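You operate a simulated robot arm through the tools that you are given. There is no shell and no other tool. Be economical: measure what you need, move in short steps, check, and stop when the job is done.

The job below is to be done with a simulated robot arm. You get a single attempt, and the scene is never put back.

TASK
Tape the small grey core all round on the small round plate.
Fine: tighten the blue lever, swing the green arm in, turn the hand wheel, swing the arm out. Where these are worked on the way, their far stop is far enough and under half their travel is too little: green arm.
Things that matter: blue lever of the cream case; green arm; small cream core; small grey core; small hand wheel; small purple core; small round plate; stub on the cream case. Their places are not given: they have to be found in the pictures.

It is judged by the outcome, as a careful person would: the job done as asked, and still so three seconds after it is handed in. It fails if anything else is knocked over, pushed out of place, dropped, spilled or broken.

THE ROBOT
A 7-joint arm with a two-finger parallel gripper, fixed in place. Base frame: the origin is at the foot of the arm, x ahead of it, y to its left, z up; the work surface is at about z = 0.005. Readings come in m, degrees, newtons and seconds.
With the tool pointing down near the work surface it reaches from about 0.22 to 0.58 m from the base axis. Its first joint turns from -66.0 to 66.0 degrees. Payload 2.5 kg.
The TCP is the grasp point between the finger pads, 0.023 m short of the fingertips. In the tool frame z runs along the fingers and y along their closing line. Largest opening 0.094 m; finger width 0.038, thickness 0.01; the body of the gripper, 0.054 by 0.096 m, starts 0.039 m behind the TCP.
Orientation is that of the tool frame in the base frame, as a unit quaternion [x, y, z, w]. With the fingers straight down and closing along the base's y, the tool's x points along the base's -x, its y along +y and its z along -z.

THE INTERFACE
- The arm moves only by the tool arm_command. Its argument "rows" is one flat list of numbers, 6 for each row, row after row: the shift along the tool's x, y, z in m, then the turn, a rotation vector about the tool's x, y, z in degrees. In form: [tx, ty, tz, wx, wy, wz, tx, ty, tz, wx, wy, wz, ...]. A call has 1 to 10 rows; each row shifts and turns the commanded pose from where the row before left it, along the tool's axes as they then stand. "jaw" is the closure, from 0 (fully open) to 1 (shut), set as the call begins (left out, the last holds). Rows are played at 5 a second. More than 0.05 m and 8.6 degrees between two rows, or a gripper value outside its range, and nothing of the call is played. Where a pose cannot be reached the arm comes as near as it can. A force on the tool above 70 N (or 10 N above the force at the start of the call, whichever is more), or a blocked arm, ends the call early, and 0.2 s more pass. Each finger travels about 0.108 m/s and halts on what it meets, pressing with about 30 N; the grip force reading is that of the motor and also rises with nothing between the fingers. The clock runs only during rows and for 0.2 s after the last one: add rows that do not move to give the fingers time. It gives the time, the measured TCP pose, the force on the tool (base axes), the opening and the grip force at its end, in the units of the frame above (readings bear some noise), with the torque about the TCP (base axes, N m) and any sound that the robot's microphone picked up.
- Cameras (640 x 400 px; columns grow to the right, rows downward): "scene" is fixed at [0.1307, -0.4177, 0.5346]; the picture's right is [0.72, -0.70, 0.00], its down [-0.45, -0.47, -0.76] and it looks along [0.53, 0.55, -0.65] (base axes); focal length 256 px, centre (320, 200). "wrist" rides on the gripper at [0.086, 0.016, -0.074] in the tool frame; the picture's right is [-0.18, 0.98, 0.00], its down [-0.58, -0.11, -0.81] and it looks along [-0.79, -0.15, 0.59] (tool axes); focal length 243 px, centre (320, 200).
- camera(camera): a new picture of that camera. The clock stands still meanwhile.
- pixel_to_xyz(camera, pixels): there is no depth. For up to 12 entries [column, row, z] of the newest picture of that camera ("zoom" is the newest enlarged one), the place [x, y] in the base frame at which the ray of that pixel passes the height z, good to about 0.003 m. The clock stands still meanwhile.
- inspect(camera, box): a new picture of the part [left, top, right, bottom] of that camera's present view, enlarged. The clock stands still meanwhile.
- hand_in(): hands the job in; it is judged then, once.

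Work in short steps. Measure before you move; look again where a grasp or a placing could have gone wrong, and mend it. You have 80 turns and 38 pictures in all, those below and enlarged ones among them. Open the gripper and draw the arm clear of the work before you hand the job in, unless the task says otherwise; then end with one line.

The tools are called after ">>>" as name(argument=value, ...) on one line, values as JSON. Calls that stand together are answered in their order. arm_command: Moves the arm, as the interface text tells. Its arguments: {"type":"object","properties":{"rows":{"type":"array","items":{"type":"number"}},"jaw":{"type":"number"}},"required":["rows"]} The other tools are called the same way: camera (camera) takes a picture; pixel_to_xyz (camera, pixels) gives the place at which the rays of pixels pass given heights; inspect (camera, box) takes an enlarged picture of a part of a camera's view; hand_in () hands the job in.

At the start:

```text
time: 0.0
ee_pos: [0.2914, -0.1029, 0.357]
ee_rot: [0.0, 1.0, 0.001, 0.0]
ft_force: [0.3, 0.1, 0.2]
moment: [-0.01, 0.03, 0.01]
finger_gap: 0.0939
finger_force: 0.1
```

scene: 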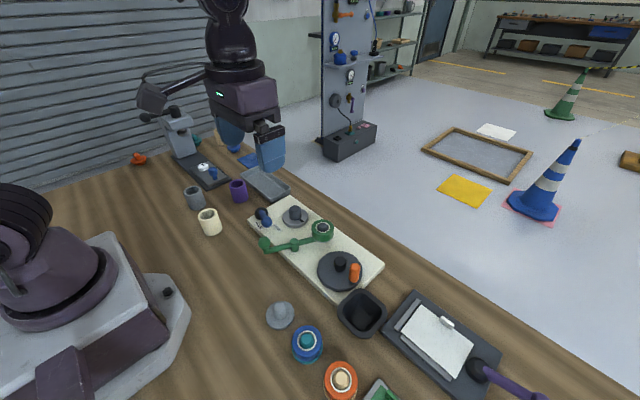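
wrist: 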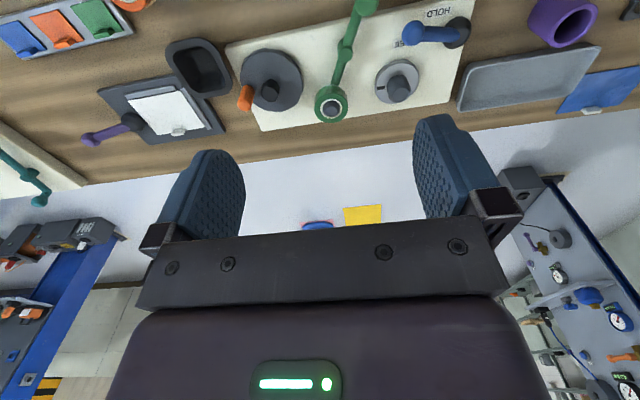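

The scene picture shows the cream case around (315,245) with blue lever, green arm and wheel; cores stand near (195,197), (239,190), (210,221). I enlarge these areas.

>>> inspect(camera="scene", box=[230, 180, 400, 310])

>>> inspect(camera="scene", box=[130, 100, 300, 250])

>>> inspect(camera="wrist", box=[220, 0, 500, 140])

```text
3.08 times, centred on (315, 245) of scene
```

zoom: 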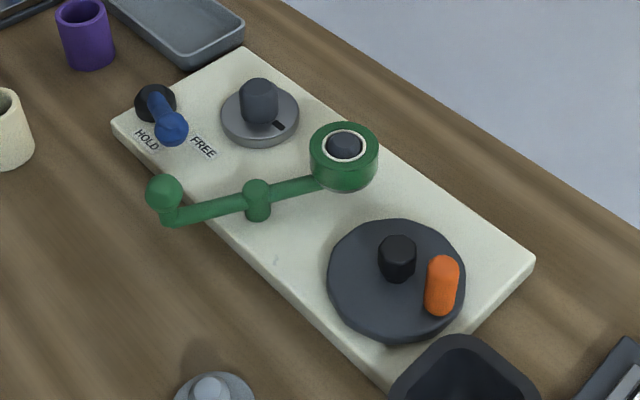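

```text
2.67 times, centred on (215, 175) of scene
```

zoom: 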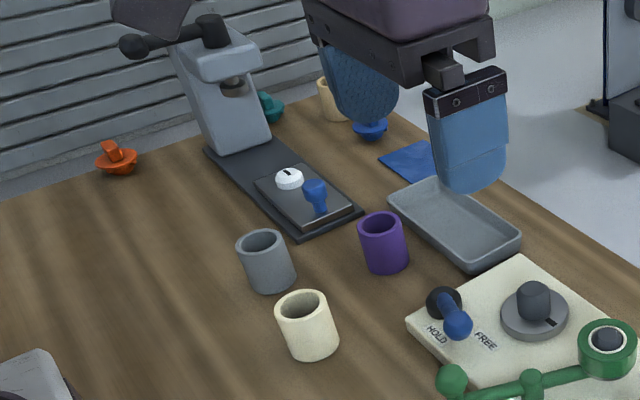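

```text
2.29 times, centred on (360, 70) of wrist
```

zoom: 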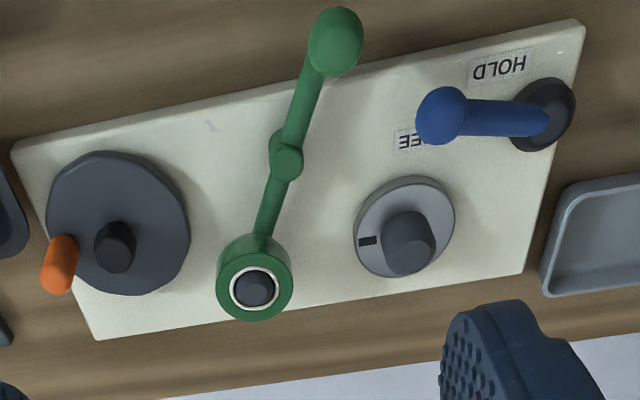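

I triangulate the key features with both cameras at several heights: disc centre, stub, wheel, arm pivot, ball, roll, lever, cores.

>>> pixel_to_xyz(camera="scene", pixels=[[294.9, 219, 0.03], [294.9, 219, 0.06], [294.9, 206, 0.06], [294.9, 206, 0.09], [339, 266, 0.03], [339, 266, 0.06], [269, 242.5, 0.06], [269, 242.5, 0.09], [299.5, 240, 0.06], [299.5, 240, 0.09], [355, 264, 0.06], [355, 264, 0.09]])

>>> pixel_to_xyz(camera="wrist", pixels=[[396.7, 81.5, 0.03], [396.7, 81.5, 0.06], [400, 91, 0.06], [400, 91, 0.09], [271.5, 79, 0.03], [271.5, 79, 0.06], [367, 1, 0.06], [367, 1, 0.09], [345.5, 52, 0.06], [345.5, 52, 0.09], [244, 99, 0.06], [244, 99, 0.09]])

>>> pixel_to_xyz(camera="scene", pixels=[[272.5, 248, 0.005], [272.5, 248, 0.03], [384, 265, 0.005], [384, 265, 0.03], [195, 188, 0.05], [195, 188, 0.07], [196, 205, 0.005], [208, 213, 0.06], [238, 183, 0.06], [266, 223, 0.06], [266, 223, 0.09], [323, 229, 0.06]])

```text
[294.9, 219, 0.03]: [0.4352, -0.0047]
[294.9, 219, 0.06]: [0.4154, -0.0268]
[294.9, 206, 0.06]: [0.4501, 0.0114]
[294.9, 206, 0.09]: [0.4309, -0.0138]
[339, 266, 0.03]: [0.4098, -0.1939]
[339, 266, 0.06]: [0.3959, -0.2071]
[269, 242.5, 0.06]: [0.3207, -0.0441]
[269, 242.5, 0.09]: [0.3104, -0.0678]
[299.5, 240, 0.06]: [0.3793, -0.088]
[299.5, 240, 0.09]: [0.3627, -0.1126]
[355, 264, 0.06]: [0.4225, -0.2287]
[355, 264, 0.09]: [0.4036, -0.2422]
```

```text
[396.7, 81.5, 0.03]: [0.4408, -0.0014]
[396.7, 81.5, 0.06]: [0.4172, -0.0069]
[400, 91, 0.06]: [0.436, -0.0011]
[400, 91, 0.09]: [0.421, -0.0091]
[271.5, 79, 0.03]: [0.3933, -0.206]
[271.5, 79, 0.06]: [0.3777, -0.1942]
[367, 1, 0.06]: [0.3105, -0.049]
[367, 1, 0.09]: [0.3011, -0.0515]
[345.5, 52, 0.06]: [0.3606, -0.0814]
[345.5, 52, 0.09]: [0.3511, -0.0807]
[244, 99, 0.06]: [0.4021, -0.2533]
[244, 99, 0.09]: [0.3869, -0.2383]
```

```text
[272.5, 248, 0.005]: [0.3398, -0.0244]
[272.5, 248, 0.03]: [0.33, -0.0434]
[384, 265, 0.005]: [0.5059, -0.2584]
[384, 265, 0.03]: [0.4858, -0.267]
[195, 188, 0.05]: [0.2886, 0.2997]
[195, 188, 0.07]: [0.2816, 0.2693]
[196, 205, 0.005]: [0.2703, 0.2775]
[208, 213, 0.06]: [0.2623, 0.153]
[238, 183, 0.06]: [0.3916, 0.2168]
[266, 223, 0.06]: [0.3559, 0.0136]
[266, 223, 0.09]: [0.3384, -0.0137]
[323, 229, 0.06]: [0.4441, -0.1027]
```

The grey core stands near (0.28,0.28). I move the wrist camera back and over the cores, staying high.

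>>> arm_command(rows=[0.01, 0.046, 0.008, 0, 0, 0, 0.01, 0.046, 0.008, 0, 0, 0, 0.01, 0.046, 0.008, 0, 0, 0, 0.01, 0.046, 0.008, 0, 0, 0, 0.01, 0.046, 0.008, 0, 0, 0, 0.01, 0.046, 0.008, 0, 0, 0, 0.01, 0.046, 0.008, 0, 0, 0, 0, 0, 0, 0, 0, 0], jaw=0)

>>> camera(camera="wrist")

>>> camera(camera="scene")

```text
time: 1.8
ee_pos: [0.221, 0.2209, 0.3005]
ee_rot: [-0.001, 1.0, 0.0, 0.0]
ft_force: [-0.3, -0.4, 0.0]
moment: [0.02, 0.02, 0.02]
finger_gap: 0.0941
finger_force: 0.1
```

```text
32 pictures are left
```

wrist: 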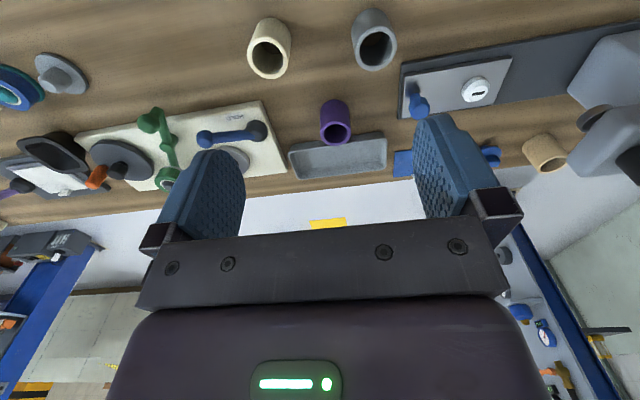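

```text
31 pictures are left
```

scene: 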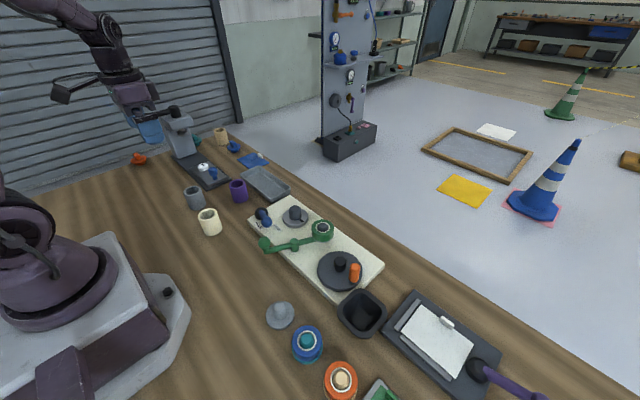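

Grey core in the wrist view: opening centre (377,49), base near (368,18); in the scene opening (194,190). I triangulate.

>>> pixel_to_xyz(camera="wrist", pixels=[[377, 50, 0.045], [377, 50, 0.055], [377, 50, 0.065], [357, 50, 0.055], [397, 50, 0.055], [368, 9, 0.005], [269, 58, 0.055], [336, 130, 0.055]])

>>> inspect(camera="scene", box=[170, 165, 260, 245])

>>> inspect(camera="wrist", box=[220, 0, 420, 120])

```text
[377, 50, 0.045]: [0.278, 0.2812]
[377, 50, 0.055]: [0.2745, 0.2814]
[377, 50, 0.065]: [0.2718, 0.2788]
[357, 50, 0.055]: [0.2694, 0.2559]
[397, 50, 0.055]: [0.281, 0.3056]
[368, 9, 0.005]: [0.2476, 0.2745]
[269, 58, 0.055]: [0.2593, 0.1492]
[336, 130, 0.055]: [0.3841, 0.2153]
```

```text
5.00 times, centred on (215, 205) of scene
```

zoom: 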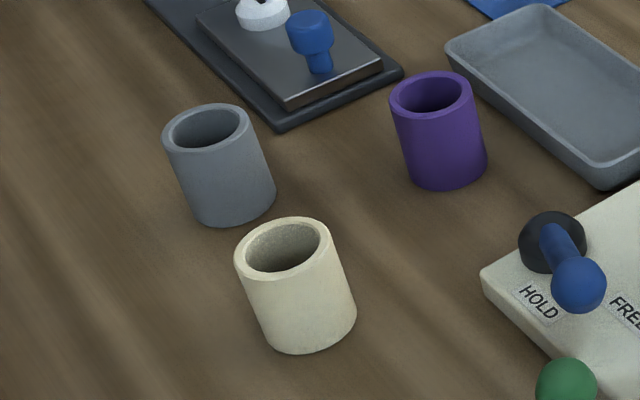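

```text
3.20 times, centred on (320, 60) of wrist
```

zoom: 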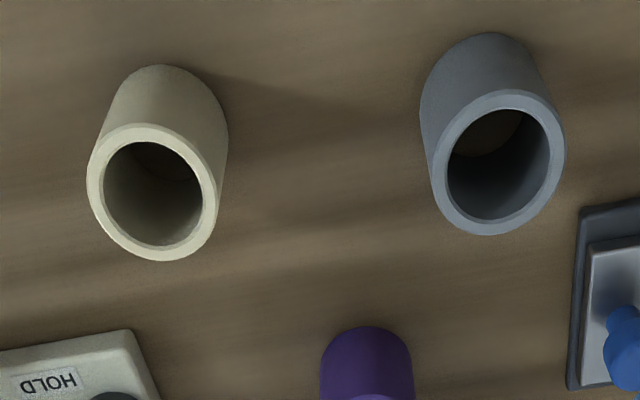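

Refined pixels for the grey core top rim and base in both views.

>>> pixel_to_xyz(camera="scene", pixels=[[192.6, 191, 0.045], [192.6, 191, 0.055], [192.6, 191, 0.065], [197.4, 204, 0.005]])

>>> pixel_to_xyz(camera="wrist", pixels=[[375.3, 48.1, 0.045], [375.3, 48.1, 0.055], [375.3, 48.1, 0.065], [354, 53, 0.055], [396.5, 43, 0.055], [370.6, 24, 0.005]])

```text
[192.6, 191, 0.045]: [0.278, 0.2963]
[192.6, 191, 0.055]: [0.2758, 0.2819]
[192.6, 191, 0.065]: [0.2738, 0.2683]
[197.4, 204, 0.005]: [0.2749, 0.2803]
```

```text
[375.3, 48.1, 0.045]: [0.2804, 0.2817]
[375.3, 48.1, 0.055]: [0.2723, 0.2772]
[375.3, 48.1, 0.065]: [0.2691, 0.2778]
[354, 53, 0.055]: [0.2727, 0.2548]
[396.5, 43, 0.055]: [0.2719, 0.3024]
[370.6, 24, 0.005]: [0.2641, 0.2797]
```

Grey core: centre ≈(0.275,0.280), top z≈0.056, OD≈0.05. I move above it and descend to z≈0.12, then look.

>>> arm_command(rows=[-0.027, 0.03, 0, 0, 0, 0, -0.027, 0.029, 0, 0, 0, 0, 0, 0, 0.045, 0, 0, 0, 0, 0, 0.045, 0, 0, 0, 0, 0, 0.045, 0, 0, 0, 0, 0, 0.045, 0, 0, 0, 0, 0, 0, 0, 0, 0])

>>> camera(camera="wrist")

>>> inspect(camera="scene", box=[150, 130, 250, 220])

```text
time: 3.4
ee_pos: [0.2775, 0.277, 0.1169]
ee_rot: [-0.001, 1.0, 0.0, -0.001]
ft_force: [0.2, 0.3, 0.1]
moment: [0.01, 0.01, 0.0]
finger_gap: 0.0939
finger_force: 0.1
```

```text
28 pictures are left
```

wrist: 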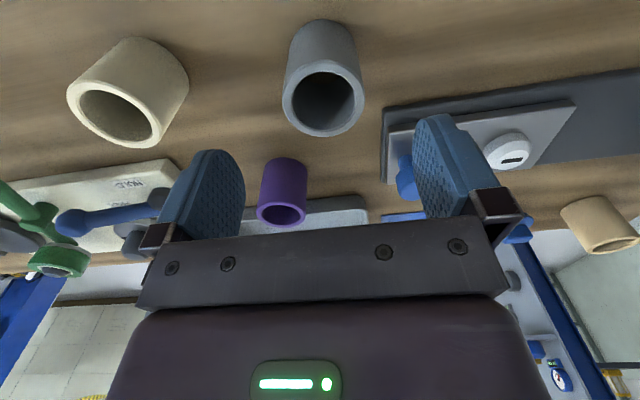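

```text
4.44 times, centred on (200, 175) of scene
```

zoom: 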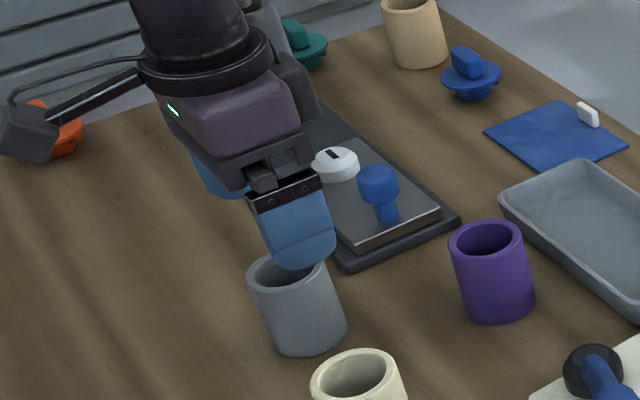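

Core opening centre now at wrist (324,100). I measure it from here.

>>> pixel_to_xyz(camera="wrist", pixels=[[324, 99, 0.05], [324, 99, 0.055], [324, 99, 0.06], [283, 99, 0.055], [365, 93, 0.055], [320, 40, 0.005]])

```text
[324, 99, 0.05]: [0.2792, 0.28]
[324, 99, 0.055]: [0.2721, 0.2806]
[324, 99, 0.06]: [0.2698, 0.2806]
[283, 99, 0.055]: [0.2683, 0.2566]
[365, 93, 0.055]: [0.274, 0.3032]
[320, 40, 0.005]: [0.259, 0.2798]
```

Core centre ≈(0.274,0.280); I correct slightly, descend to z≈0.042 and close.

>>> arm_command(rows=[0.003, 0.003, 0.025, 0, 0, 0, 0, 0, 0.025, 0, 0, 0, 0, 0, 0.025, 0, 0, 0, 0, 0, 0, 0, 0, 0])

>>> arm_command(rows=[0, 0, 0, 0, 0, 0, 0, 0, 0, 0, 0, 0, 0, 0, 0, 0, 0, 0, 0, 0, 0, 0, 0, 0], jaw=1)

>>> camera(camera="wrist")

```text
time: 4.4
ee_pos: [0.2737, 0.2789, 0.0414]
ee_rot: [0.0, 1.0, 0.0, 0.0]
ft_force: [-1.1, 0.7, -0.8]
moment: [0.0, -0.01, 0.01]
finger_gap: 0.094
finger_force: 0.2
```

```text
time: 5.4
ee_pos: [0.2747, 0.2788, 0.0421]
ee_rot: [-0.001, 1.0, 0.0, -0.001]
ft_force: [0.1, -0.4, 0.1]
moment: [0.01, 0.01, 0.04]
finger_gap: 0.0489
finger_force: 29.7
```

```text
26 pictures are left
```

wrist: 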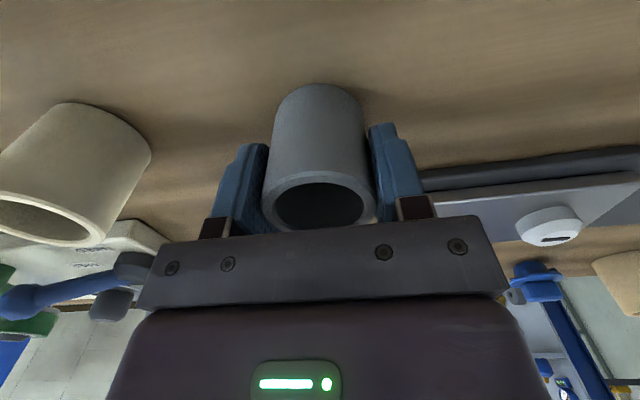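

Gripped at 0.049 m. I check the rim's x position: near rim edge at wrist (318,171), left (262,207), right (376,205).

>>> pixel_to_xyz(camera="wrist", pixels=[[318, 171, 0.052], [318, 171, 0.055], [318, 171, 0.058], [262, 203, 0.055], [376, 201, 0.055], [318, 84, 0.005]])

>>> arm_command(rows=[0, 0, -0.04, 0, 0, 0, 0, 0, -0.05, 0, 0, 0, 0, 0, -0.05, 0, 0, 0, 0, 0, 0, 0, 0, 0])

```text
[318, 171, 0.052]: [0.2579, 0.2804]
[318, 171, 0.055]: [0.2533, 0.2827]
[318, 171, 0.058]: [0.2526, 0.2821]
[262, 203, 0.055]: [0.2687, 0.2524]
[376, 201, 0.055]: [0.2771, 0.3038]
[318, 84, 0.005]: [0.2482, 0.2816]
```

```text
time: 6.4
ee_pos: [0.2748, 0.2815, 0.184]
ee_rot: [0.001, 1.0, 0.0, 0.0]
ft_force: [-0.5, -0.3, 0.6]
moment: [0.0, 0.01, -0.03]
finger_gap: 0.0489
finger_force: 30.2
```

Core held, centred within ~2 mm. I move to a spot where the wrist camera sees the case beside the held core.

>>> arm_command(rows=[-0.01, -0.04, -0.03, 0, 0, 0, -0.01, -0.045, -0.03, 0, 0, 0, 0, 0, 0, 0, 0, 0])

>>> inspect(camera="wrist", box=[0, 0, 320, 200])

```text
refused: row 1 steps farther than a row can; nothing moved
```

```text
2.00 times, centred on (160, 100) of wrist
```

zoom: 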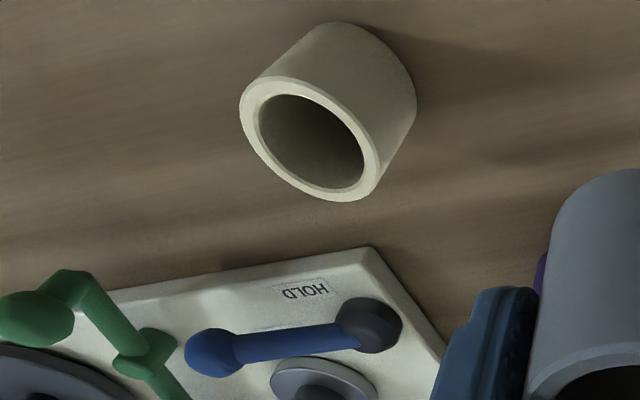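

The row was too long, nothing moved. I redo with shorter rows.

>>> arm_command(rows=[-0.01, -0.03, -0.025, 0, 0, 0, -0.01, -0.03, -0.025, 0, 0, 0, 0, -0.03, -0.025, 0, 0, 0, 0, 0, 0, 0, 0, 0])

>>> inspect(camera="wrist", box=[0, 0, 320, 200])

```text
time: 7.4
ee_pos: [0.2936, 0.1912, 0.2616]
ee_rot: [0.001, 1.0, 0.0, -0.001]
ft_force: [0.6, -0.1, -0.9]
moment: [0.0, 0.0, 0.02]
finger_gap: 0.0489
finger_force: 30.2
```

```text
2.00 times, centred on (160, 100) of wrist
```

zoom: 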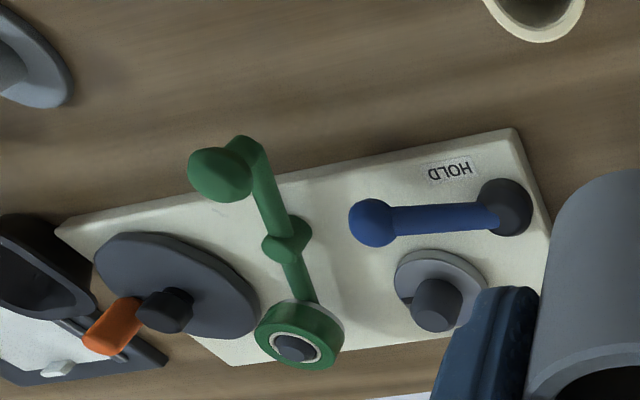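

I triangulate disc centre (441,284 zoom), stub top centre (433,314 zoom), and others in this zoom against the scene.

>>> pixel_to_xyz(camera="zoom", pixels=[[441, 283, 0.03], [441, 283, 0.04], [434, 314, 0.06], [434, 314, 0.07], [434, 314, 0.08], [513, 130, 0.03], [220, 175, 0.07], [220, 175, 0.09], [287, 228, 0.07], [299, 332, 0.07], [371, 223, 0.07], [510, 205, 0.05]])

>>> inspect(camera="scene", box=[240, 180, 350, 260])

```text
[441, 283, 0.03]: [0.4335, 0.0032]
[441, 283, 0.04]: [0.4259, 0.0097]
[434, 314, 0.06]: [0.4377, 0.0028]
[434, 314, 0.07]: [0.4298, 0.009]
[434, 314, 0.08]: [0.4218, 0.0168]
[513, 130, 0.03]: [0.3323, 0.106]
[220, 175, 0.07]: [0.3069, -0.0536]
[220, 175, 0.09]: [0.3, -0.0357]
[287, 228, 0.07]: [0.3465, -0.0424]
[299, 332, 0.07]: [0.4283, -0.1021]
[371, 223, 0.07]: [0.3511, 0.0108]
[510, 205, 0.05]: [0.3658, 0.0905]
```

```text
5.00 times, centred on (295, 220) of scene
```

zoom: 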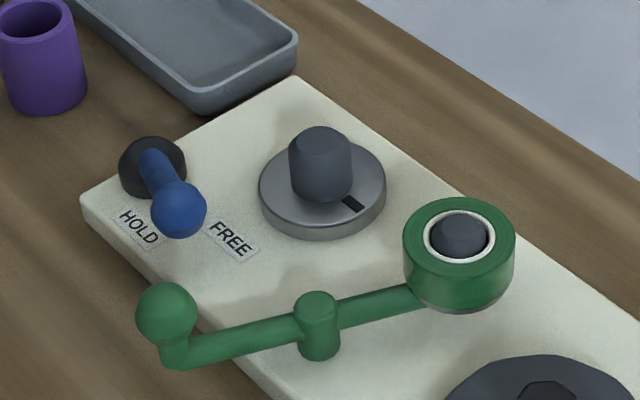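

Scene zoom: disc top ellipse centre (322,181), stub top centre (320,144).

>>> pixel_to_xyz(camera="zoom", pixels=[[322, 181, 0.025], [322, 181, 0.03], [322, 181, 0.035], [322, 181, 0.04], [320, 144, 0.055], [320, 144, 0.065], [320, 144, 0.075], [170, 311, 0.08], [317, 300, 0.06], [459, 230, 0.06], [180, 208, 0.065], [152, 168, 0.045]])

```text
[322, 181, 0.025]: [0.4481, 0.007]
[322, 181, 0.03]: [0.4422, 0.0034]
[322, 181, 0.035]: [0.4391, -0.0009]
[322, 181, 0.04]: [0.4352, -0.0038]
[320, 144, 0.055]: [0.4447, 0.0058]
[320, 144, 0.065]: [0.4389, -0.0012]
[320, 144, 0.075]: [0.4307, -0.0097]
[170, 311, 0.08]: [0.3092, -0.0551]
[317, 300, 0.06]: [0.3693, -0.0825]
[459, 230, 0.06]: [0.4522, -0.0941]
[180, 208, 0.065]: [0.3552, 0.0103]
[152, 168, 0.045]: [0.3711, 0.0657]
```

Stub at ≈(0.439,0.001), top z≈0.06. I move above it with core bottom at ≈z 0.078 and look.

>>> arm_command(rows=[-0.029, -0.038, 0, 0, 0, 0, -0.029, -0.038, 0, 0, 0, 0, -0.029, -0.038, 0, 0, 0, 0, -0.029, -0.038, 0, 0, 0, 0, -0.029, -0.038, 0, 0, 0, 0, 0, 0, 0.048, 0, 0, 0, 0, 0, 0.048, 0, 0, 0, 0, 0, 0.048, 0, 0, 0, 0, 0, 0, 0, 0, 0])

>>> inspect(camera="scene", box=[250, 160, 350, 240])

>>> camera(camera="wrist")

```text
time: 9.4
ee_pos: [0.4387, 0.0021, 0.1138]
ee_rot: [0.001, 1.0, 0.001, 0.0]
ft_force: [-0.2, 0.0, 0.3]
moment: [0.0, -0.03, 0.02]
finger_gap: 0.049
finger_force: 30.2
```

```text
5.00 times, centred on (300, 200) of scene
```

zoom: 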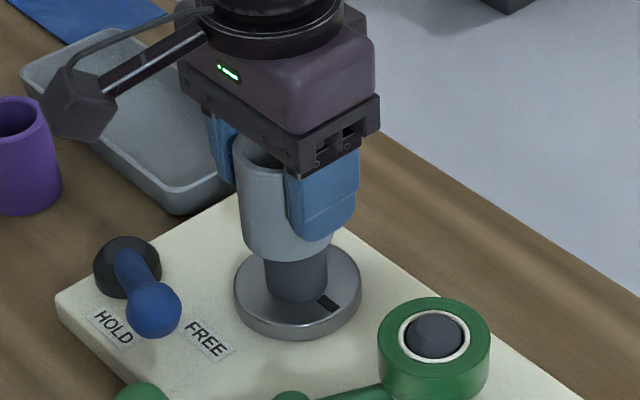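

```text
21 pictures are left
```

wrist: 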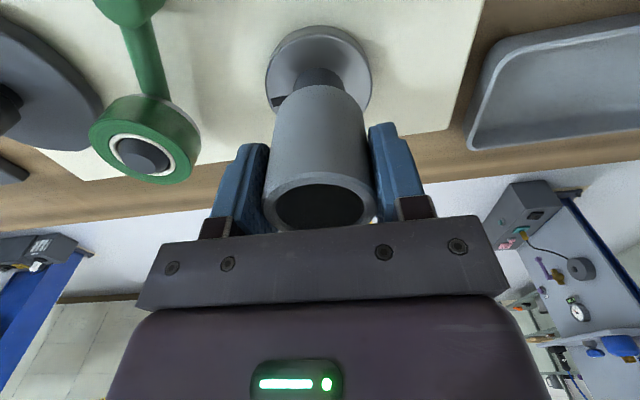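

In scene the core axis seems ~1 px left of the stub axis. I zoom closer to quantify it.

>>> inspect(camera="scene", box=[275, 190, 325, 230])

```text
10.00 times, centred on (300, 210) of scene
```

zoom: 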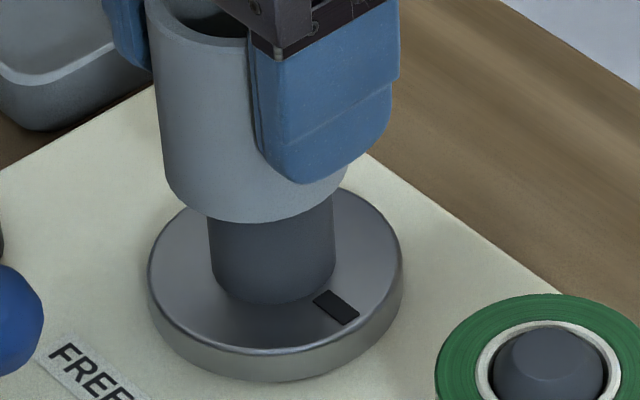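

Offset ≈1 px: shift core +3 mm in x, −0.5 mm in y, then lower partway onto the stub and read the force.

>>> arm_command(rows=[-0.003, -0.0005, 0, 0, 0, 0, 0, 0, 0.012, 0, 0, 0, 0, 0, 0.005, 0, 0, 0, 0, 0, 0.004, 0, 0, 0])

>>> arm_command(rows=[0, 0, 0.004, 0, 0, 0])

```text
time: 10.4
ee_pos: [0.4416, -0.0004, 0.0952]
ee_rot: [0.001, 1.0, 0.0, 0.0]
ft_force: [0.4, -0.7, -1.0]
moment: [-0.01, 0.0, 0.02]
finger_gap: 0.0488
finger_force: 30.1
```

```text
time: 10.8
ee_pos: [0.4429, 0.0002, 0.0905]
ee_rot: [0.0, 1.0, 0.0, 0.0]
ft_force: [-0.4, -0.3, -1.4]
moment: [-0.03, -0.01, -0.01]
finger_gap: 0.0491
finger_force: 29.6
```

No contact force; core bottom ≈z 0.053. I lower further in small steps.

>>> arm_command(rows=[0, 0, 0.004, 0, 0, 0, 0, 0, 0.004, 0, 0, 0])

>>> inspect(camera="scene", box=[275, 190, 325, 230])

```text
time: 11.4
ee_pos: [0.4416, 0.0015, 0.0822]
ee_rot: [0.0, 1.0, -0.001, 0.0]
ft_force: [-0.6, -0.4, -1.1]
moment: [0.02, -0.01, 0.02]
finger_gap: 0.0493
finger_force: 30.3
```

```text
10.00 times, centred on (300, 210) of scene
```

zoom: 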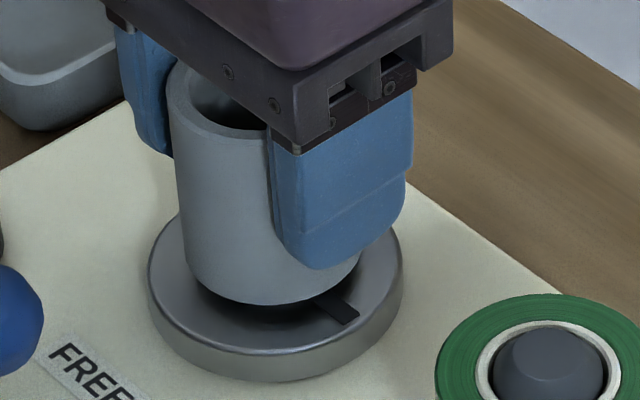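

The core is over the stub with no force. I continue down to contact.

>>> arm_command(rows=[0, 0, 0.004, 0, 0, 0, 0, 0, 0.003, 0, 0, 0])

>>> arm_command(rows=[0, 0, 0.002, 0, 0, 0, 0, 0, 0.002, 0, 0, 0])

```text
time: 12.0
ee_pos: [0.4407, 0.0014, 0.0781]
ee_rot: [0.0, 1.0, -0.001, 0.001]
ft_force: [-6.0, 1.1, 15.7]
moment: [0.21, 0.42, 0.02]
finger_gap: 0.0493
finger_force: 30.4
```

```text
time: 12.6
ee_pos: [0.4431, 0.0008, 0.0726]
ee_rot: [0.0, 1.0, 0.001, 0.002]
ft_force: [-1.1, 3.3, 17.5]
moment: [0.13, -0.05, -0.08]
finger_gap: 0.0487
finger_force: 29.4
```

Contact ~17 N with z 0.0726; I look whether the core is seated.

>>> inspect(camera="scene", box=[275, 190, 325, 230])

```text
10.00 times, centred on (300, 210) of scene
```

zoom: 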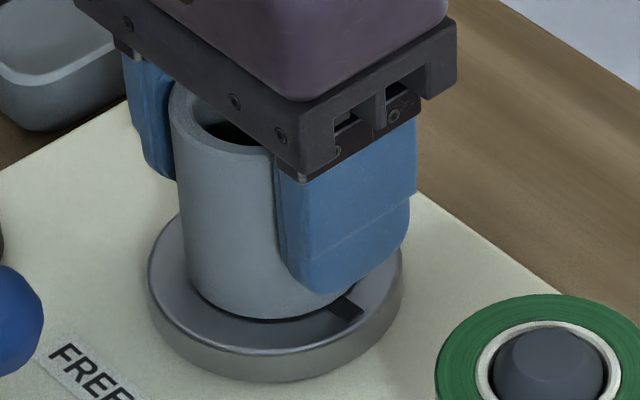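

Bottom front edge ~1 px (≈3 mm) above seated. I press down a little more.

>>> arm_command(rows=[0, 0, 0.002, 0, 0, 0, 0, 0, 0.001, 0, 0, 0])

```text
time: 13.2
ee_pos: [0.4423, 0.0002, 0.0695]
ee_rot: [0.0, 1.0, 0.0, 0.001]
ft_force: [1.9, 4.8, 17.4]
moment: [0.11, 0.05, -0.09]
finger_gap: 0.0483
finger_force: 30.2
```

Still sliding with friction (Fy +4.8). I ease +0.5 mm in y and go on down.

>>> arm_command(rows=[0, 0.0007, 0.001, 0, 0, 0, 0, 0, 0.001, 0, 0, 0])

```text
time: 13.8
ee_pos: [0.4415, 0.0019, 0.0663]
ee_rot: [0.0, 1.0, 0.0, 0.0]
ft_force: [2.7, 2.0, 14.2]
moment: [0.33, 0.02, -0.02]
finger_gap: 0.0474
finger_force: 29.9
```

Gap reading drifts down; I look again.

>>> inspect(camera="scene", box=[275, 190, 325, 230])

```text
10.00 times, centred on (300, 210) of scene
```

zoom: 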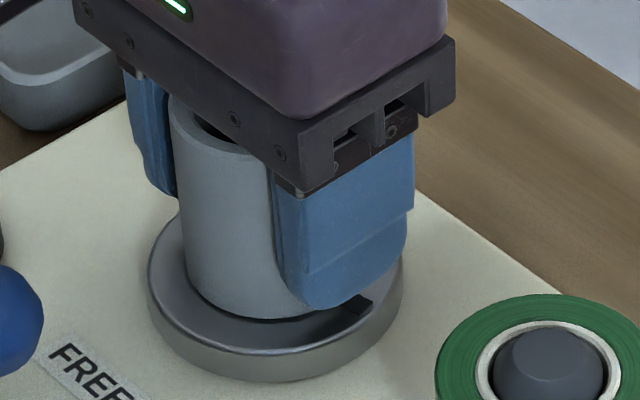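

The core stopped moving while the fingers slid, so it is seated or nearly so. I open a bit and lift clear to look.

>>> arm_command(rows=[0, 0, 0, 0, 0, 0, 0, 0, 0, 0, 0, 0, 0, 0, -0.04, 0, 0, 0, 0, 0, -0.05, 0, 0, 0, 0.04, 0, -0.02, 0, 0, 0, 0.04, 0, -0.02, 0, 0, 0, 0.03, 0, 0, 0, 0, 0, 0, 0, 0, 0, 0, 0], jaw=0.3)

>>> inspect(camera="scene", box=[250, 180, 350, 260])

>>> camera(camera="wrist")

```text
time: 15.6
ee_pos: [0.3313, -0.0015, 0.1966]
ee_rot: [0.0, 1.0, -0.001, 0.0]
ft_force: [0.4, -0.2, -0.6]
moment: [-0.04, -0.01, 0.0]
finger_gap: 0.0661
finger_force: 0.1
```

```text
5.00 times, centred on (300, 220) of scene
```

zoom: 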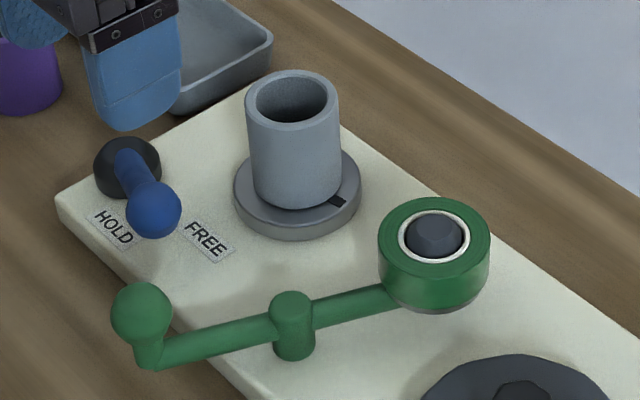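

```text
15 pictures are left
```

wrist: 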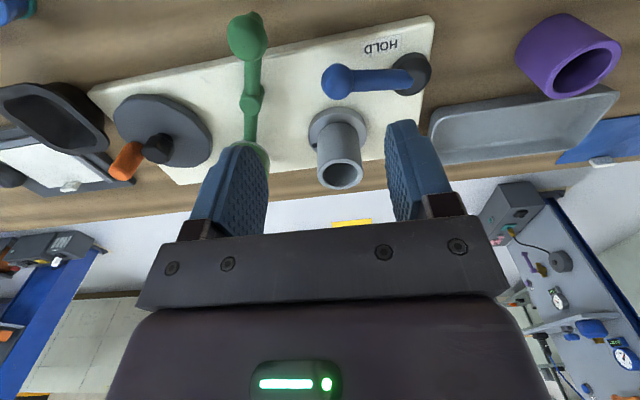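

The core sits upright on the stub. I check closely for any gap beneath.

>>> inspect(camera="scene", box=[280, 192, 315, 232])

```text
10.00 times, centred on (298, 212) of scene
```

zoom: 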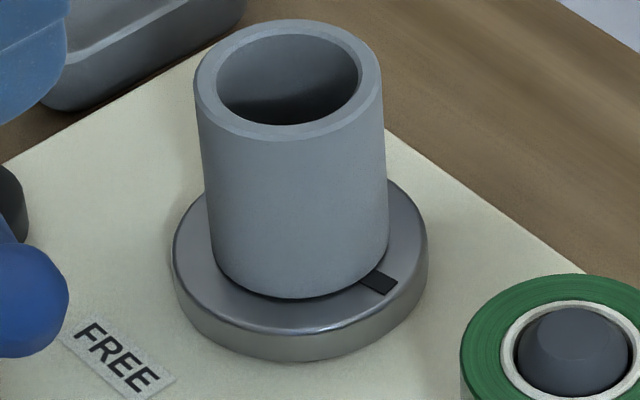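

There may be ~2–3 mm gap. I'll press gently on the rim with fingertips half closed (gap ≈0.036) to make sure it is seated.

>>> arm_command(rows=[-0.037, 0.001, 0, 0, 0, 0, -0.037, 0.001, 0, 0, 0, 0, -0.037, 0.0005, 0, 0, 0, 0, 0, 0, 0.045, 0, 0, 0, 0, 0, 0.036, 0, 0, 0, 0, 0, 0, 0, 0, 0], jaw=0.62)

>>> arm_command(rows=[0, 0, 0.004, 0, 0, 0])

>>> arm_command(rows=[0, 0, 0.003, 0, 0, 0])

```text
time: 17.0
ee_pos: [0.4429, 0.0056, 0.1183]
ee_rot: [0.0, 1.0, 0.0, 0.001]
ft_force: [-12.6, 0.2, 32.4]
moment: [-0.22, 0.5, -0.06]
finger_gap: 0.0357
finger_force: 0.0
```

```text
time: 17.4
ee_pos: [0.4436, 0.0043, 0.1183]
ee_rot: [-0.001, 1.0, -0.001, 0.0]
ft_force: [-5.0, 1.0, 9.8]
moment: [-0.09, 0.2, -0.01]
finger_gap: 0.0355
finger_force: 0.1
stopped in row 1: the force on the tool passed its limit at 78 N (the readings are from after the stop); the commanded pose is now the measured one
```

```text
time: 17.8
ee_pos: [0.4431, 0.0055, 0.1185]
ee_rot: [0.0, 1.0, 0.001, 0.001]
ft_force: [-24.6, -0.7, 55.1]
moment: [-0.41, 0.93, -0.14]
finger_gap: 0.0356
finger_force: 0.0
```

The contact came sooner than expected and forcefully (tips at z≈0.095). I back off and look.

>>> arm_command(rows=[0, 0, -0.03, 0, 0, 0, 0, 0, -0.05, 0, 0, 0, 0.04, 0, 0, 0, 0, 0, 0.04, 0, 0, 0, 0, 0, 0.03, 0, 0, 0, 0, 0, 0, 0, 0, 0, 0, 0])

>>> inspect(camera="scene", box=[280, 192, 315, 232])

```text
time: 19.2
ee_pos: [0.332, 0.0048, 0.1943]
ee_rot: [0.0, 1.0, 0.0, 0.001]
ft_force: [-0.1, 0.8, 0.1]
moment: [0.02, -0.05, -0.01]
finger_gap: 0.0355
finger_force: 0.0
```

```text
10.00 times, centred on (298, 212) of scene
```

zoom: 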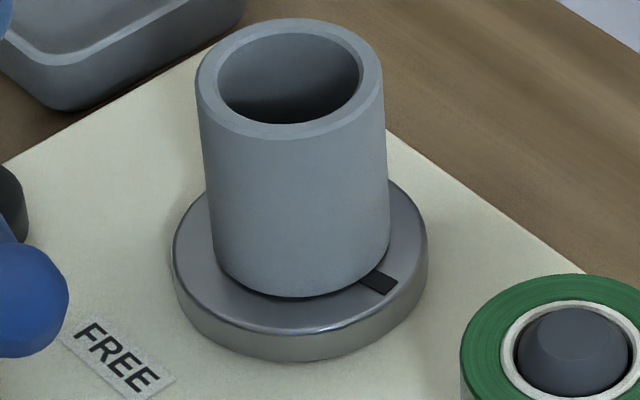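

The core did not move under 78 N, so it is seated. Now the lever: I locate HOLD/FREE labels, pivot, ball.

>>> pixel_to_xyz(camera="scene", pixels=[[258.6, 225.6, 0.03], [277.6, 227.6, 0.03], [261.4, 213.6, 0.04], [267, 221.6, 0.06], [267, 221.6, 0.07], [264, 242.2, 0.07], [264, 242.2, 0.08], [294.4, 238.5, 0.06], [322.8, 226, 0.065]])

>>> inspect(camera="wrist", box=[200, 0, 460, 130])

```text
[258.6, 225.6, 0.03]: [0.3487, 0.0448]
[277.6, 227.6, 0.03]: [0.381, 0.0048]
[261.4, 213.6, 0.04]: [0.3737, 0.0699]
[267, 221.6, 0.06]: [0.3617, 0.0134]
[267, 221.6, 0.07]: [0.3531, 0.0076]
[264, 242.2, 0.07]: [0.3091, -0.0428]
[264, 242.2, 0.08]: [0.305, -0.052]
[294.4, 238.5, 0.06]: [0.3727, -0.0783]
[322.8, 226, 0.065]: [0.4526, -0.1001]
```

```text
2.46 times, centred on (330, 65) of wrist
```

zoom: 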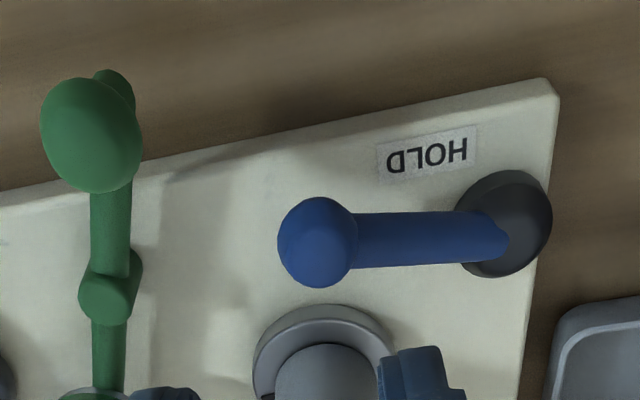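

Pivot ≈(0.372,0.067), ball ≈(0.357,0.011,0.065), HOLD lies on the −x side. I close the fingers and turn the tool 90° so a thin flat finger can push the ball towards −x.

>>> arm_command(rows=[0, 0, 0, 0, 0, 8.5, 0, 0, 0, 0, 0, 8.5, 0, 0, 0, 0, 0, 8.5, 0, 0, 0, 0, 0, 8.5, 0, 0, 0, 0, 0, 8.5, 0, 0, 0, 0, 0, 8.5, 0, 0, 0, 0, 0, 8.5, 0, 0, 0, 0, 0, 8.5, 0, 0, 0, 0, 0, 8.5, 0, 0, 0, 0, 0, 8.5], jaw=1)

>>> arm_command(rows=[0, 0, 0, 0, 0, 5, 0, 0, 0, 0, 0, 0])

```text
time: 21.4
ee_pos: [0.3339, 0.0056, 0.1932]
ee_rot: [0.677, 0.736, 0.0, -0.001]
ft_force: [0.1, -0.1, -0.4]
moment: [0.0, 0.04, 0.0]
finger_gap: 0.0
finger_force: 30.3
```

```text
time: 22.0
ee_pos: [0.3328, 0.0045, 0.1934]
ee_rot: [0.708, 0.707, -0.001, 0.0]
ft_force: [0.4, 0.7, 0.2]
moment: [0.0, 0.01, -0.01]
finger_gap: 0.0
finger_force: 29.9
```

Tool x is now +y, tool y is +x. I go to (0.387,0.018) and descend between ball and core to z≈0.076.

>>> arm_command(rows=[0.007, 0.027, 0, 0, 0, 0, 0.0065, 0.027, 0, 0, 0, 0, 0, 0, 0.045, 0, 0, 0, 0, 0, 0.04, 0, 0, 0, 0, 0, 0.016, 0, 0, 0, 0, 0, 0.016, 0, 0, 0, 0, 0, 0, 0, 0, 0])

>>> inspect(camera="scene", box=[250, 170, 330, 250])

```text
time: 23.6
ee_pos: [0.3877, 0.0184, 0.078]
ee_rot: [0.707, 0.707, 0.0, 0.0]
ft_force: [0.0, 0.2, -0.8]
moment: [0.02, -0.02, 0.02]
finger_gap: 0.0
finger_force: 30.2
```

```text
5.00 times, centred on (290, 210) of scene
```

zoom: 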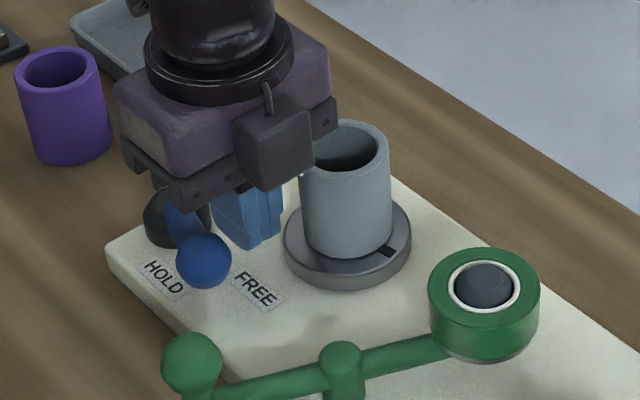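

The finger is between the lever and the core. I push −x in small steps.

>>> arm_command(rows=[0, -0.008, 0, 0, 0, 0, 0, -0.008, 0, 0, 0, 0, 0.001, -0.006, 0, 0, 0, 0])

```text
time: 24.4
ee_pos: [0.3658, 0.02, 0.0781]
ee_rot: [0.707, 0.707, 0.0, 0.0]
ft_force: [2.5, -1.0, 0.7]
moment: [0.02, -0.03, -0.02]
finger_gap: 0.0002
finger_force: 30.4
```

Light contact (2.5 N), the lever moves. I continue, following the arc slightly to +y.

>>> arm_command(rows=[0.002, -0.006, 0, 0, 0, 0, 0.002, -0.006, 0, 0, 0, 0, 0.003, -0.006, 0, 0, 0, 0])

>>> inspect(camera="scene", box=[250, 170, 330, 250])

```text
time: 25.2
ee_pos: [0.3472, 0.0266, 0.0771]
ee_rot: [0.707, 0.707, 0.0, 0.0]
ft_force: [1.8, -1.1, 0.0]
moment: [-0.03, -0.06, -0.02]
finger_gap: 0.0
finger_force: 30.3
```

```text
5.00 times, centred on (290, 210) of scene
```

zoom: 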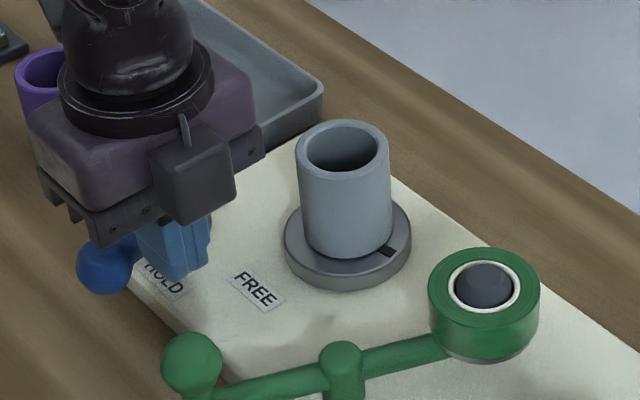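

The lever has swung over HOLD with little force. I continue towards its stop.

>>> arm_command(rows=[0.004, -0.005, 0, 0, 0, 0, 0.004, -0.005, 0, 0, 0, 0])

>>> arm_command(rows=[0.005, -0.004, 0, 0, 0, 0, 0.005, -0.003, 0, 0, 0, 0])

```text
time: 25.8
ee_pos: [0.3377, 0.0349, 0.0763]
ee_rot: [0.707, 0.708, 0.001, 0.001]
ft_force: [4.7, -1.5, -0.8]
moment: [-0.06, -0.03, -0.01]
finger_gap: 0.0
finger_force: 30.5
```

```text
time: 26.4
ee_pos: [0.3298, 0.044, 0.0763]
ee_rot: [0.707, 0.707, -0.001, -0.001]
ft_force: [0.7, -2.7, 0.6]
moment: [-0.02, -0.08, 0.0]
finger_gap: 0.0002
finger_force: 29.7
```

No stop yet; I look at the lever's angle.

>>> inspect(camera="scene", box=[230, 170, 310, 250])

```text
5.00 times, centred on (270, 210) of scene
```

zoom: 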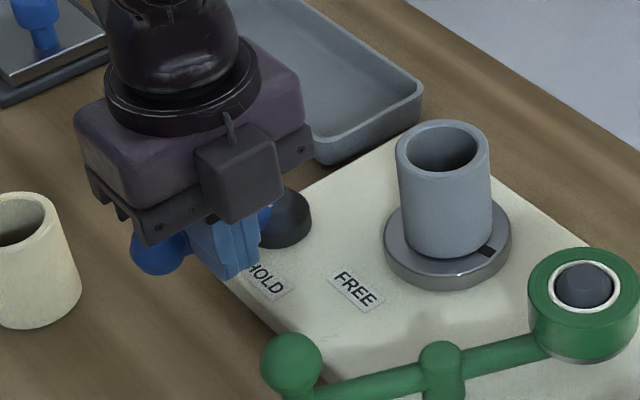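

The lever points roughly to −x now, so pushing on means +y. I push with force watching.

>>> arm_command(rows=[0.006, -0.001, 0, 0, 0, 0, 0.006, 0, 0, 0, 0, 0])

>>> arm_command(rows=[0.005, 0, 0, 0, 0, 0, 0.005, 0, 0, 0, 0, 0])

```text
time: 27.0
ee_pos: [0.3273, 0.0516, 0.0751]
ee_rot: [0.709, 0.705, -0.003, 0.001]
ft_force: [-7.8, -27.6, 7.0]
moment: [-0.44, 0.27, 0.15]
finger_gap: 0.0
finger_force: 30.0
```

```text
time: 27.6
ee_pos: [0.328, 0.0516, 0.0768]
ee_rot: [0.714, 0.7, -0.008, 0.006]
ft_force: [0.3, -4.0, 0.7]
moment: [-0.09, 0.04, -0.02]
finger_gap: 0.0003
finger_force: 29.6
stopped in row 2: the force on the tool passed its limit at 73 N (the readings are from after the stop); the commanded pose is now the measured one
```

The lever hit its stop (73 N). I back off −y, rise, and rotate the tool back to the default heading.

>>> arm_command(rows=[-0.006, 0, 0, 0, 0, 0, 0, 0, -0.04, 0, 0, 0, 0, 0, -0.05, 0, 0, -8, 0, 0, -0.03, 0, 0, -8.5, 0, 0, 0, 0, 0, -8.5, 0, 0, 0, 0, 0, -8.5, 0, 0, 0, 0, 0, -8.5, 0, 0, 0, 0, 0, -8.5, 0, 0, 0, 0, 0, -8.5, 0, 0, 0, 0, 0, -8.5])

>>> arm_command(rows=[0, 0, 0, 0, 0, -8.5, 0, 0, 0, 0, 0, -8.5, 0, 0, 0, 0, 0, -6.8, 0, 0, 0, 0, 0, 0])

>>> inspect(camera="scene", box=[240, 180, 400, 300])

```text
time: 29.8
ee_pos: [0.3268, 0.0498, 0.1972]
ee_rot: [0.203, 0.979, -0.009, 0.001]
ft_force: [0.8, 0.3, -0.3]
moment: [0.01, 0.03, -0.02]
finger_gap: 0.0002
finger_force: 30.0
```

```text
time: 30.8
ee_pos: [0.3282, 0.0479, 0.1969]
ee_rot: [-0.003, 1.0, -0.01, -0.002]
ft_force: [1.1, -0.2, 0.4]
moment: [0.0, 0.02, -0.01]
finger_gap: 0.0002
finger_force: 29.8
```

```text
3.33 times, centred on (320, 240) of scene
```

zoom: 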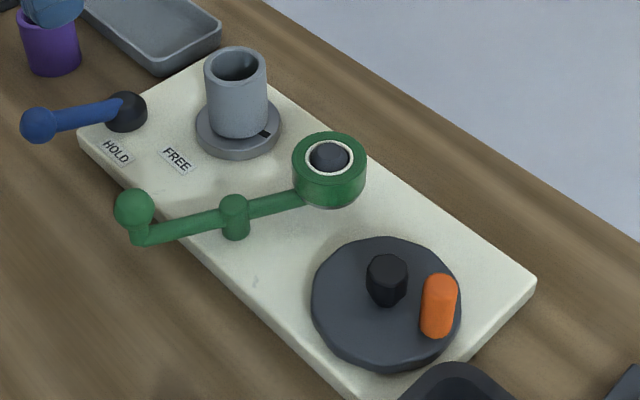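

Lever is at its HOLD stop. Next the green arm: ball ≈(0.306,−0.05,0.078). I position closed fingers on its +y side at z≈0.085 (also levelling the 1° tilt).

>>> arm_command(rows=[0.011, -0.028, 0, -1.15, 0, 0, 0.011, -0.028, 0, 0, 0, 0, 0, 0, 0.045, 0, 0, 0, 0, 0, 0.045, 0, 0, 0, 0, 0, 0.02, 0, 0, 0, 0, 0, 0, 0, 0, 0])

>>> inspect(camera="scene", box=[240, 180, 340, 260])

```text
time: 32.2
ee_pos: [0.3077, -0.0091, 0.085]
ee_rot: [-0.002, 1.0, 0.001, -0.001]
ft_force: [-0.1, -0.4, 0.5]
moment: [0.01, -0.04, 0.0]
finger_gap: 0.0001
finger_force: 29.9
```

```text
5.00 times, centred on (290, 220) of scene
```

zoom: 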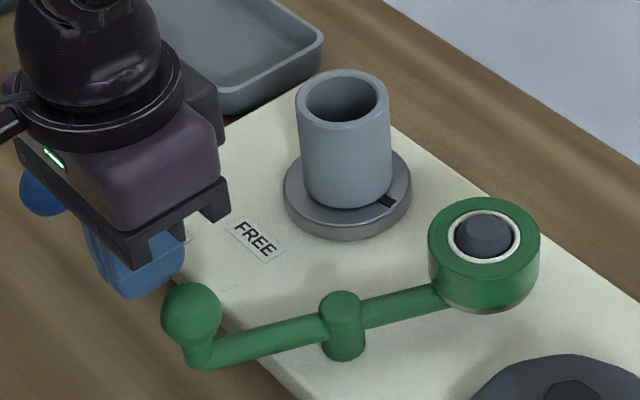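

Finger stands beside the ball. I push −y in small steps watching the force.

>>> arm_command(rows=[0, -0.008, 0, 0, 0, 0, 0, -0.008, 0, 0, 0, 0, 0, -0.008, 0, 0, 0, 0, 0, -0.008, 0, 0, 0, 0])

>>> arm_command(rows=[0, -0.006, 0, 0, 0, 0, 0, -0.006, 0, 0, 0, 0])

```text
time: 33.2
ee_pos: [0.3053, -0.0393, 0.0873]
ee_rot: [-0.001, 1.0, 0.002, 0.0]
ft_force: [-0.6, 2.4, 1.4]
moment: [0.02, 0.02, -0.03]
finger_gap: 0.0
finger_force: 29.8
```

```text
time: 33.8
ee_pos: [0.3048, -0.0531, 0.0871]
ee_rot: [-0.002, 1.0, 0.001, 0.0]
ft_force: [-0.6, 0.5, -0.1]
moment: [-0.01, 0.02, 0.0]
finger_gap: 0.0
finger_force: 30.4
```

Moving easily. I continue towards the stop.

>>> arm_command(rows=[0, -0.005, 0, 0, 0, 0, 0, -0.005, 0, 0, 0, 0])

>>> arm_command(rows=[0, -0.004, 0, 0, 0, 0, 0, -0.003, 0, 0, 0, 0])

>>> inspect(camera="scene", box=[240, 180, 340, 260])

```text
time: 34.4
ee_pos: [0.3054, -0.0622, 0.0872]
ee_rot: [-0.002, 1.0, 0.002, -0.001]
ft_force: [-0.2, -0.2, -0.5]
moment: [0.01, -0.01, -0.02]
finger_gap: 0.0
finger_force: 29.8
```

```text
time: 35.0
ee_pos: [0.3057, -0.0681, 0.0876]
ee_rot: [-0.001, 1.0, 0.002, -0.001]
ft_force: [-0.7, 0.5, 0.2]
moment: [-0.02, 0.02, 0.0]
finger_gap: 0.0
finger_force: 29.9
```

```text
5.00 times, centred on (290, 220) of scene
```

zoom: 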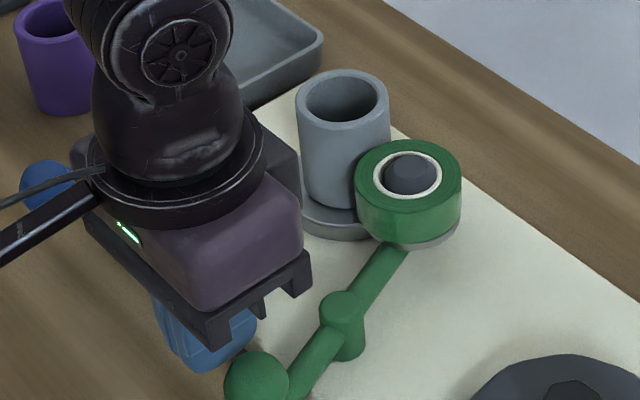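

The roll nearly touches the core. I push on until the stop gives force.

>>> arm_command(rows=[0, -0.003, 0, 0, 0, 0, 0, -0.003, 0, 0, 0, 0])

>>> arm_command(rows=[0, -0.003, 0, 0, 0, 0, 0, 0, 0, 0, 0, 0])

```text
time: 35.6
ee_pos: [0.3065, -0.0743, 0.0864]
ee_rot: [-0.002, 1.0, 0.001, -0.002]
ft_force: [-0.5, -0.4, 0.7]
moment: [-0.01, 0.01, 0.05]
finger_gap: 0.0
finger_force: 30.5
```

```text
time: 36.2
ee_pos: [0.3069, -0.0784, 0.0859]
ee_rot: [-0.002, 1.0, 0.001, -0.002]
ft_force: [1.1, -0.3, 0.0]
moment: [-0.02, 0.0, -0.02]
finger_gap: 0.0002
finger_force: 30.0
```

Still no force; I continue in small steps.

>>> arm_command(rows=[0, -0.003, 0, 0, 0, 0, 0, -0.003, 0, 0, 0, 0])

>>> pixel_to_xyz(camera="zoom", pixels=[[257, 383, 0.075], [409, 178, 0.065], [343, 305, 0.06]])

```text
time: 36.8
ee_pos: [0.3072, -0.0796, 0.087]
ee_rot: [-0.004, 1.0, 0.004, -0.002]
ft_force: [1.5, 23.9, 2.6]
moment: [0.28, 0.0, -0.03]
finger_gap: 0.0
finger_force: 30.1
```

```text
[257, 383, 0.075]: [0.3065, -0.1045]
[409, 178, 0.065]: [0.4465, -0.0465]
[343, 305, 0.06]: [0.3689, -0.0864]
```

Stop reached (24 N). I back off, rise, and move to look at the wheel with the wrist camera.

>>> arm_command(rows=[0, 0.006, 0, 0, 0, 0, 0, 0, -0.045, 0, 0, 0, 0, 0, -0.045, 0, 0, 0, 0, 0, -0.045, 0, 0, 0, -0.01, -0.043, -0.015, 0, 0, 0, -0.01, -0.043, -0.01, 0, 0, 0, 0, -0.04, 0, 0, 0, 0, 0, 0, 0, 0, 0, 0], jaw=0.5)

>>> camera(camera="wrist")

>>> inspect(camera="scene", box=[290, 180, 390, 305])

```text
time: 38.6
ee_pos: [0.3291, -0.2036, 0.2459]
ee_rot: [-0.001, 1.0, 0.001, -0.002]
ft_force: [0.7, -0.3, -0.2]
moment: [-0.01, 0.01, 0.0]
finger_gap: 0.0467
finger_force: 0.1
```

```text
5 pictures are left
```

wrist: 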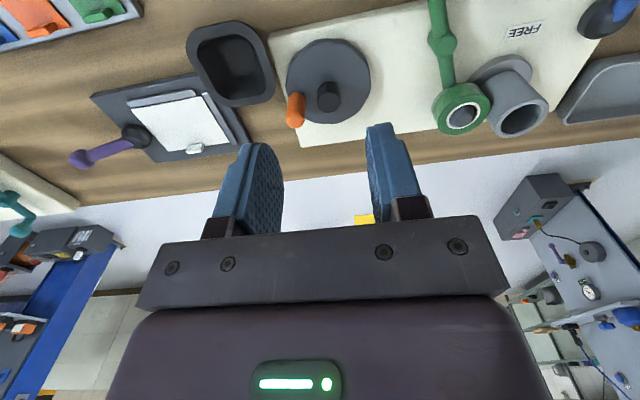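

```text
3.20 times, centred on (340, 242) of scene
```

zoom: 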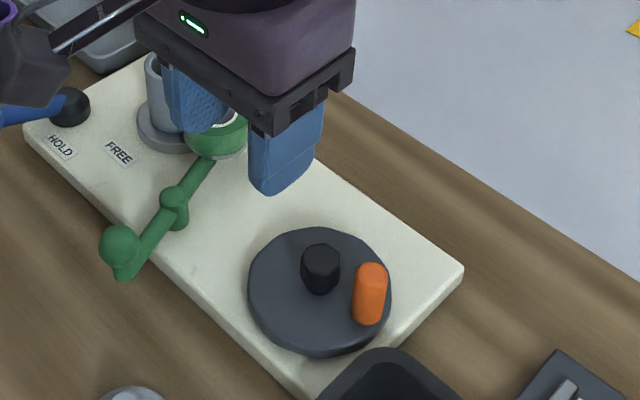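

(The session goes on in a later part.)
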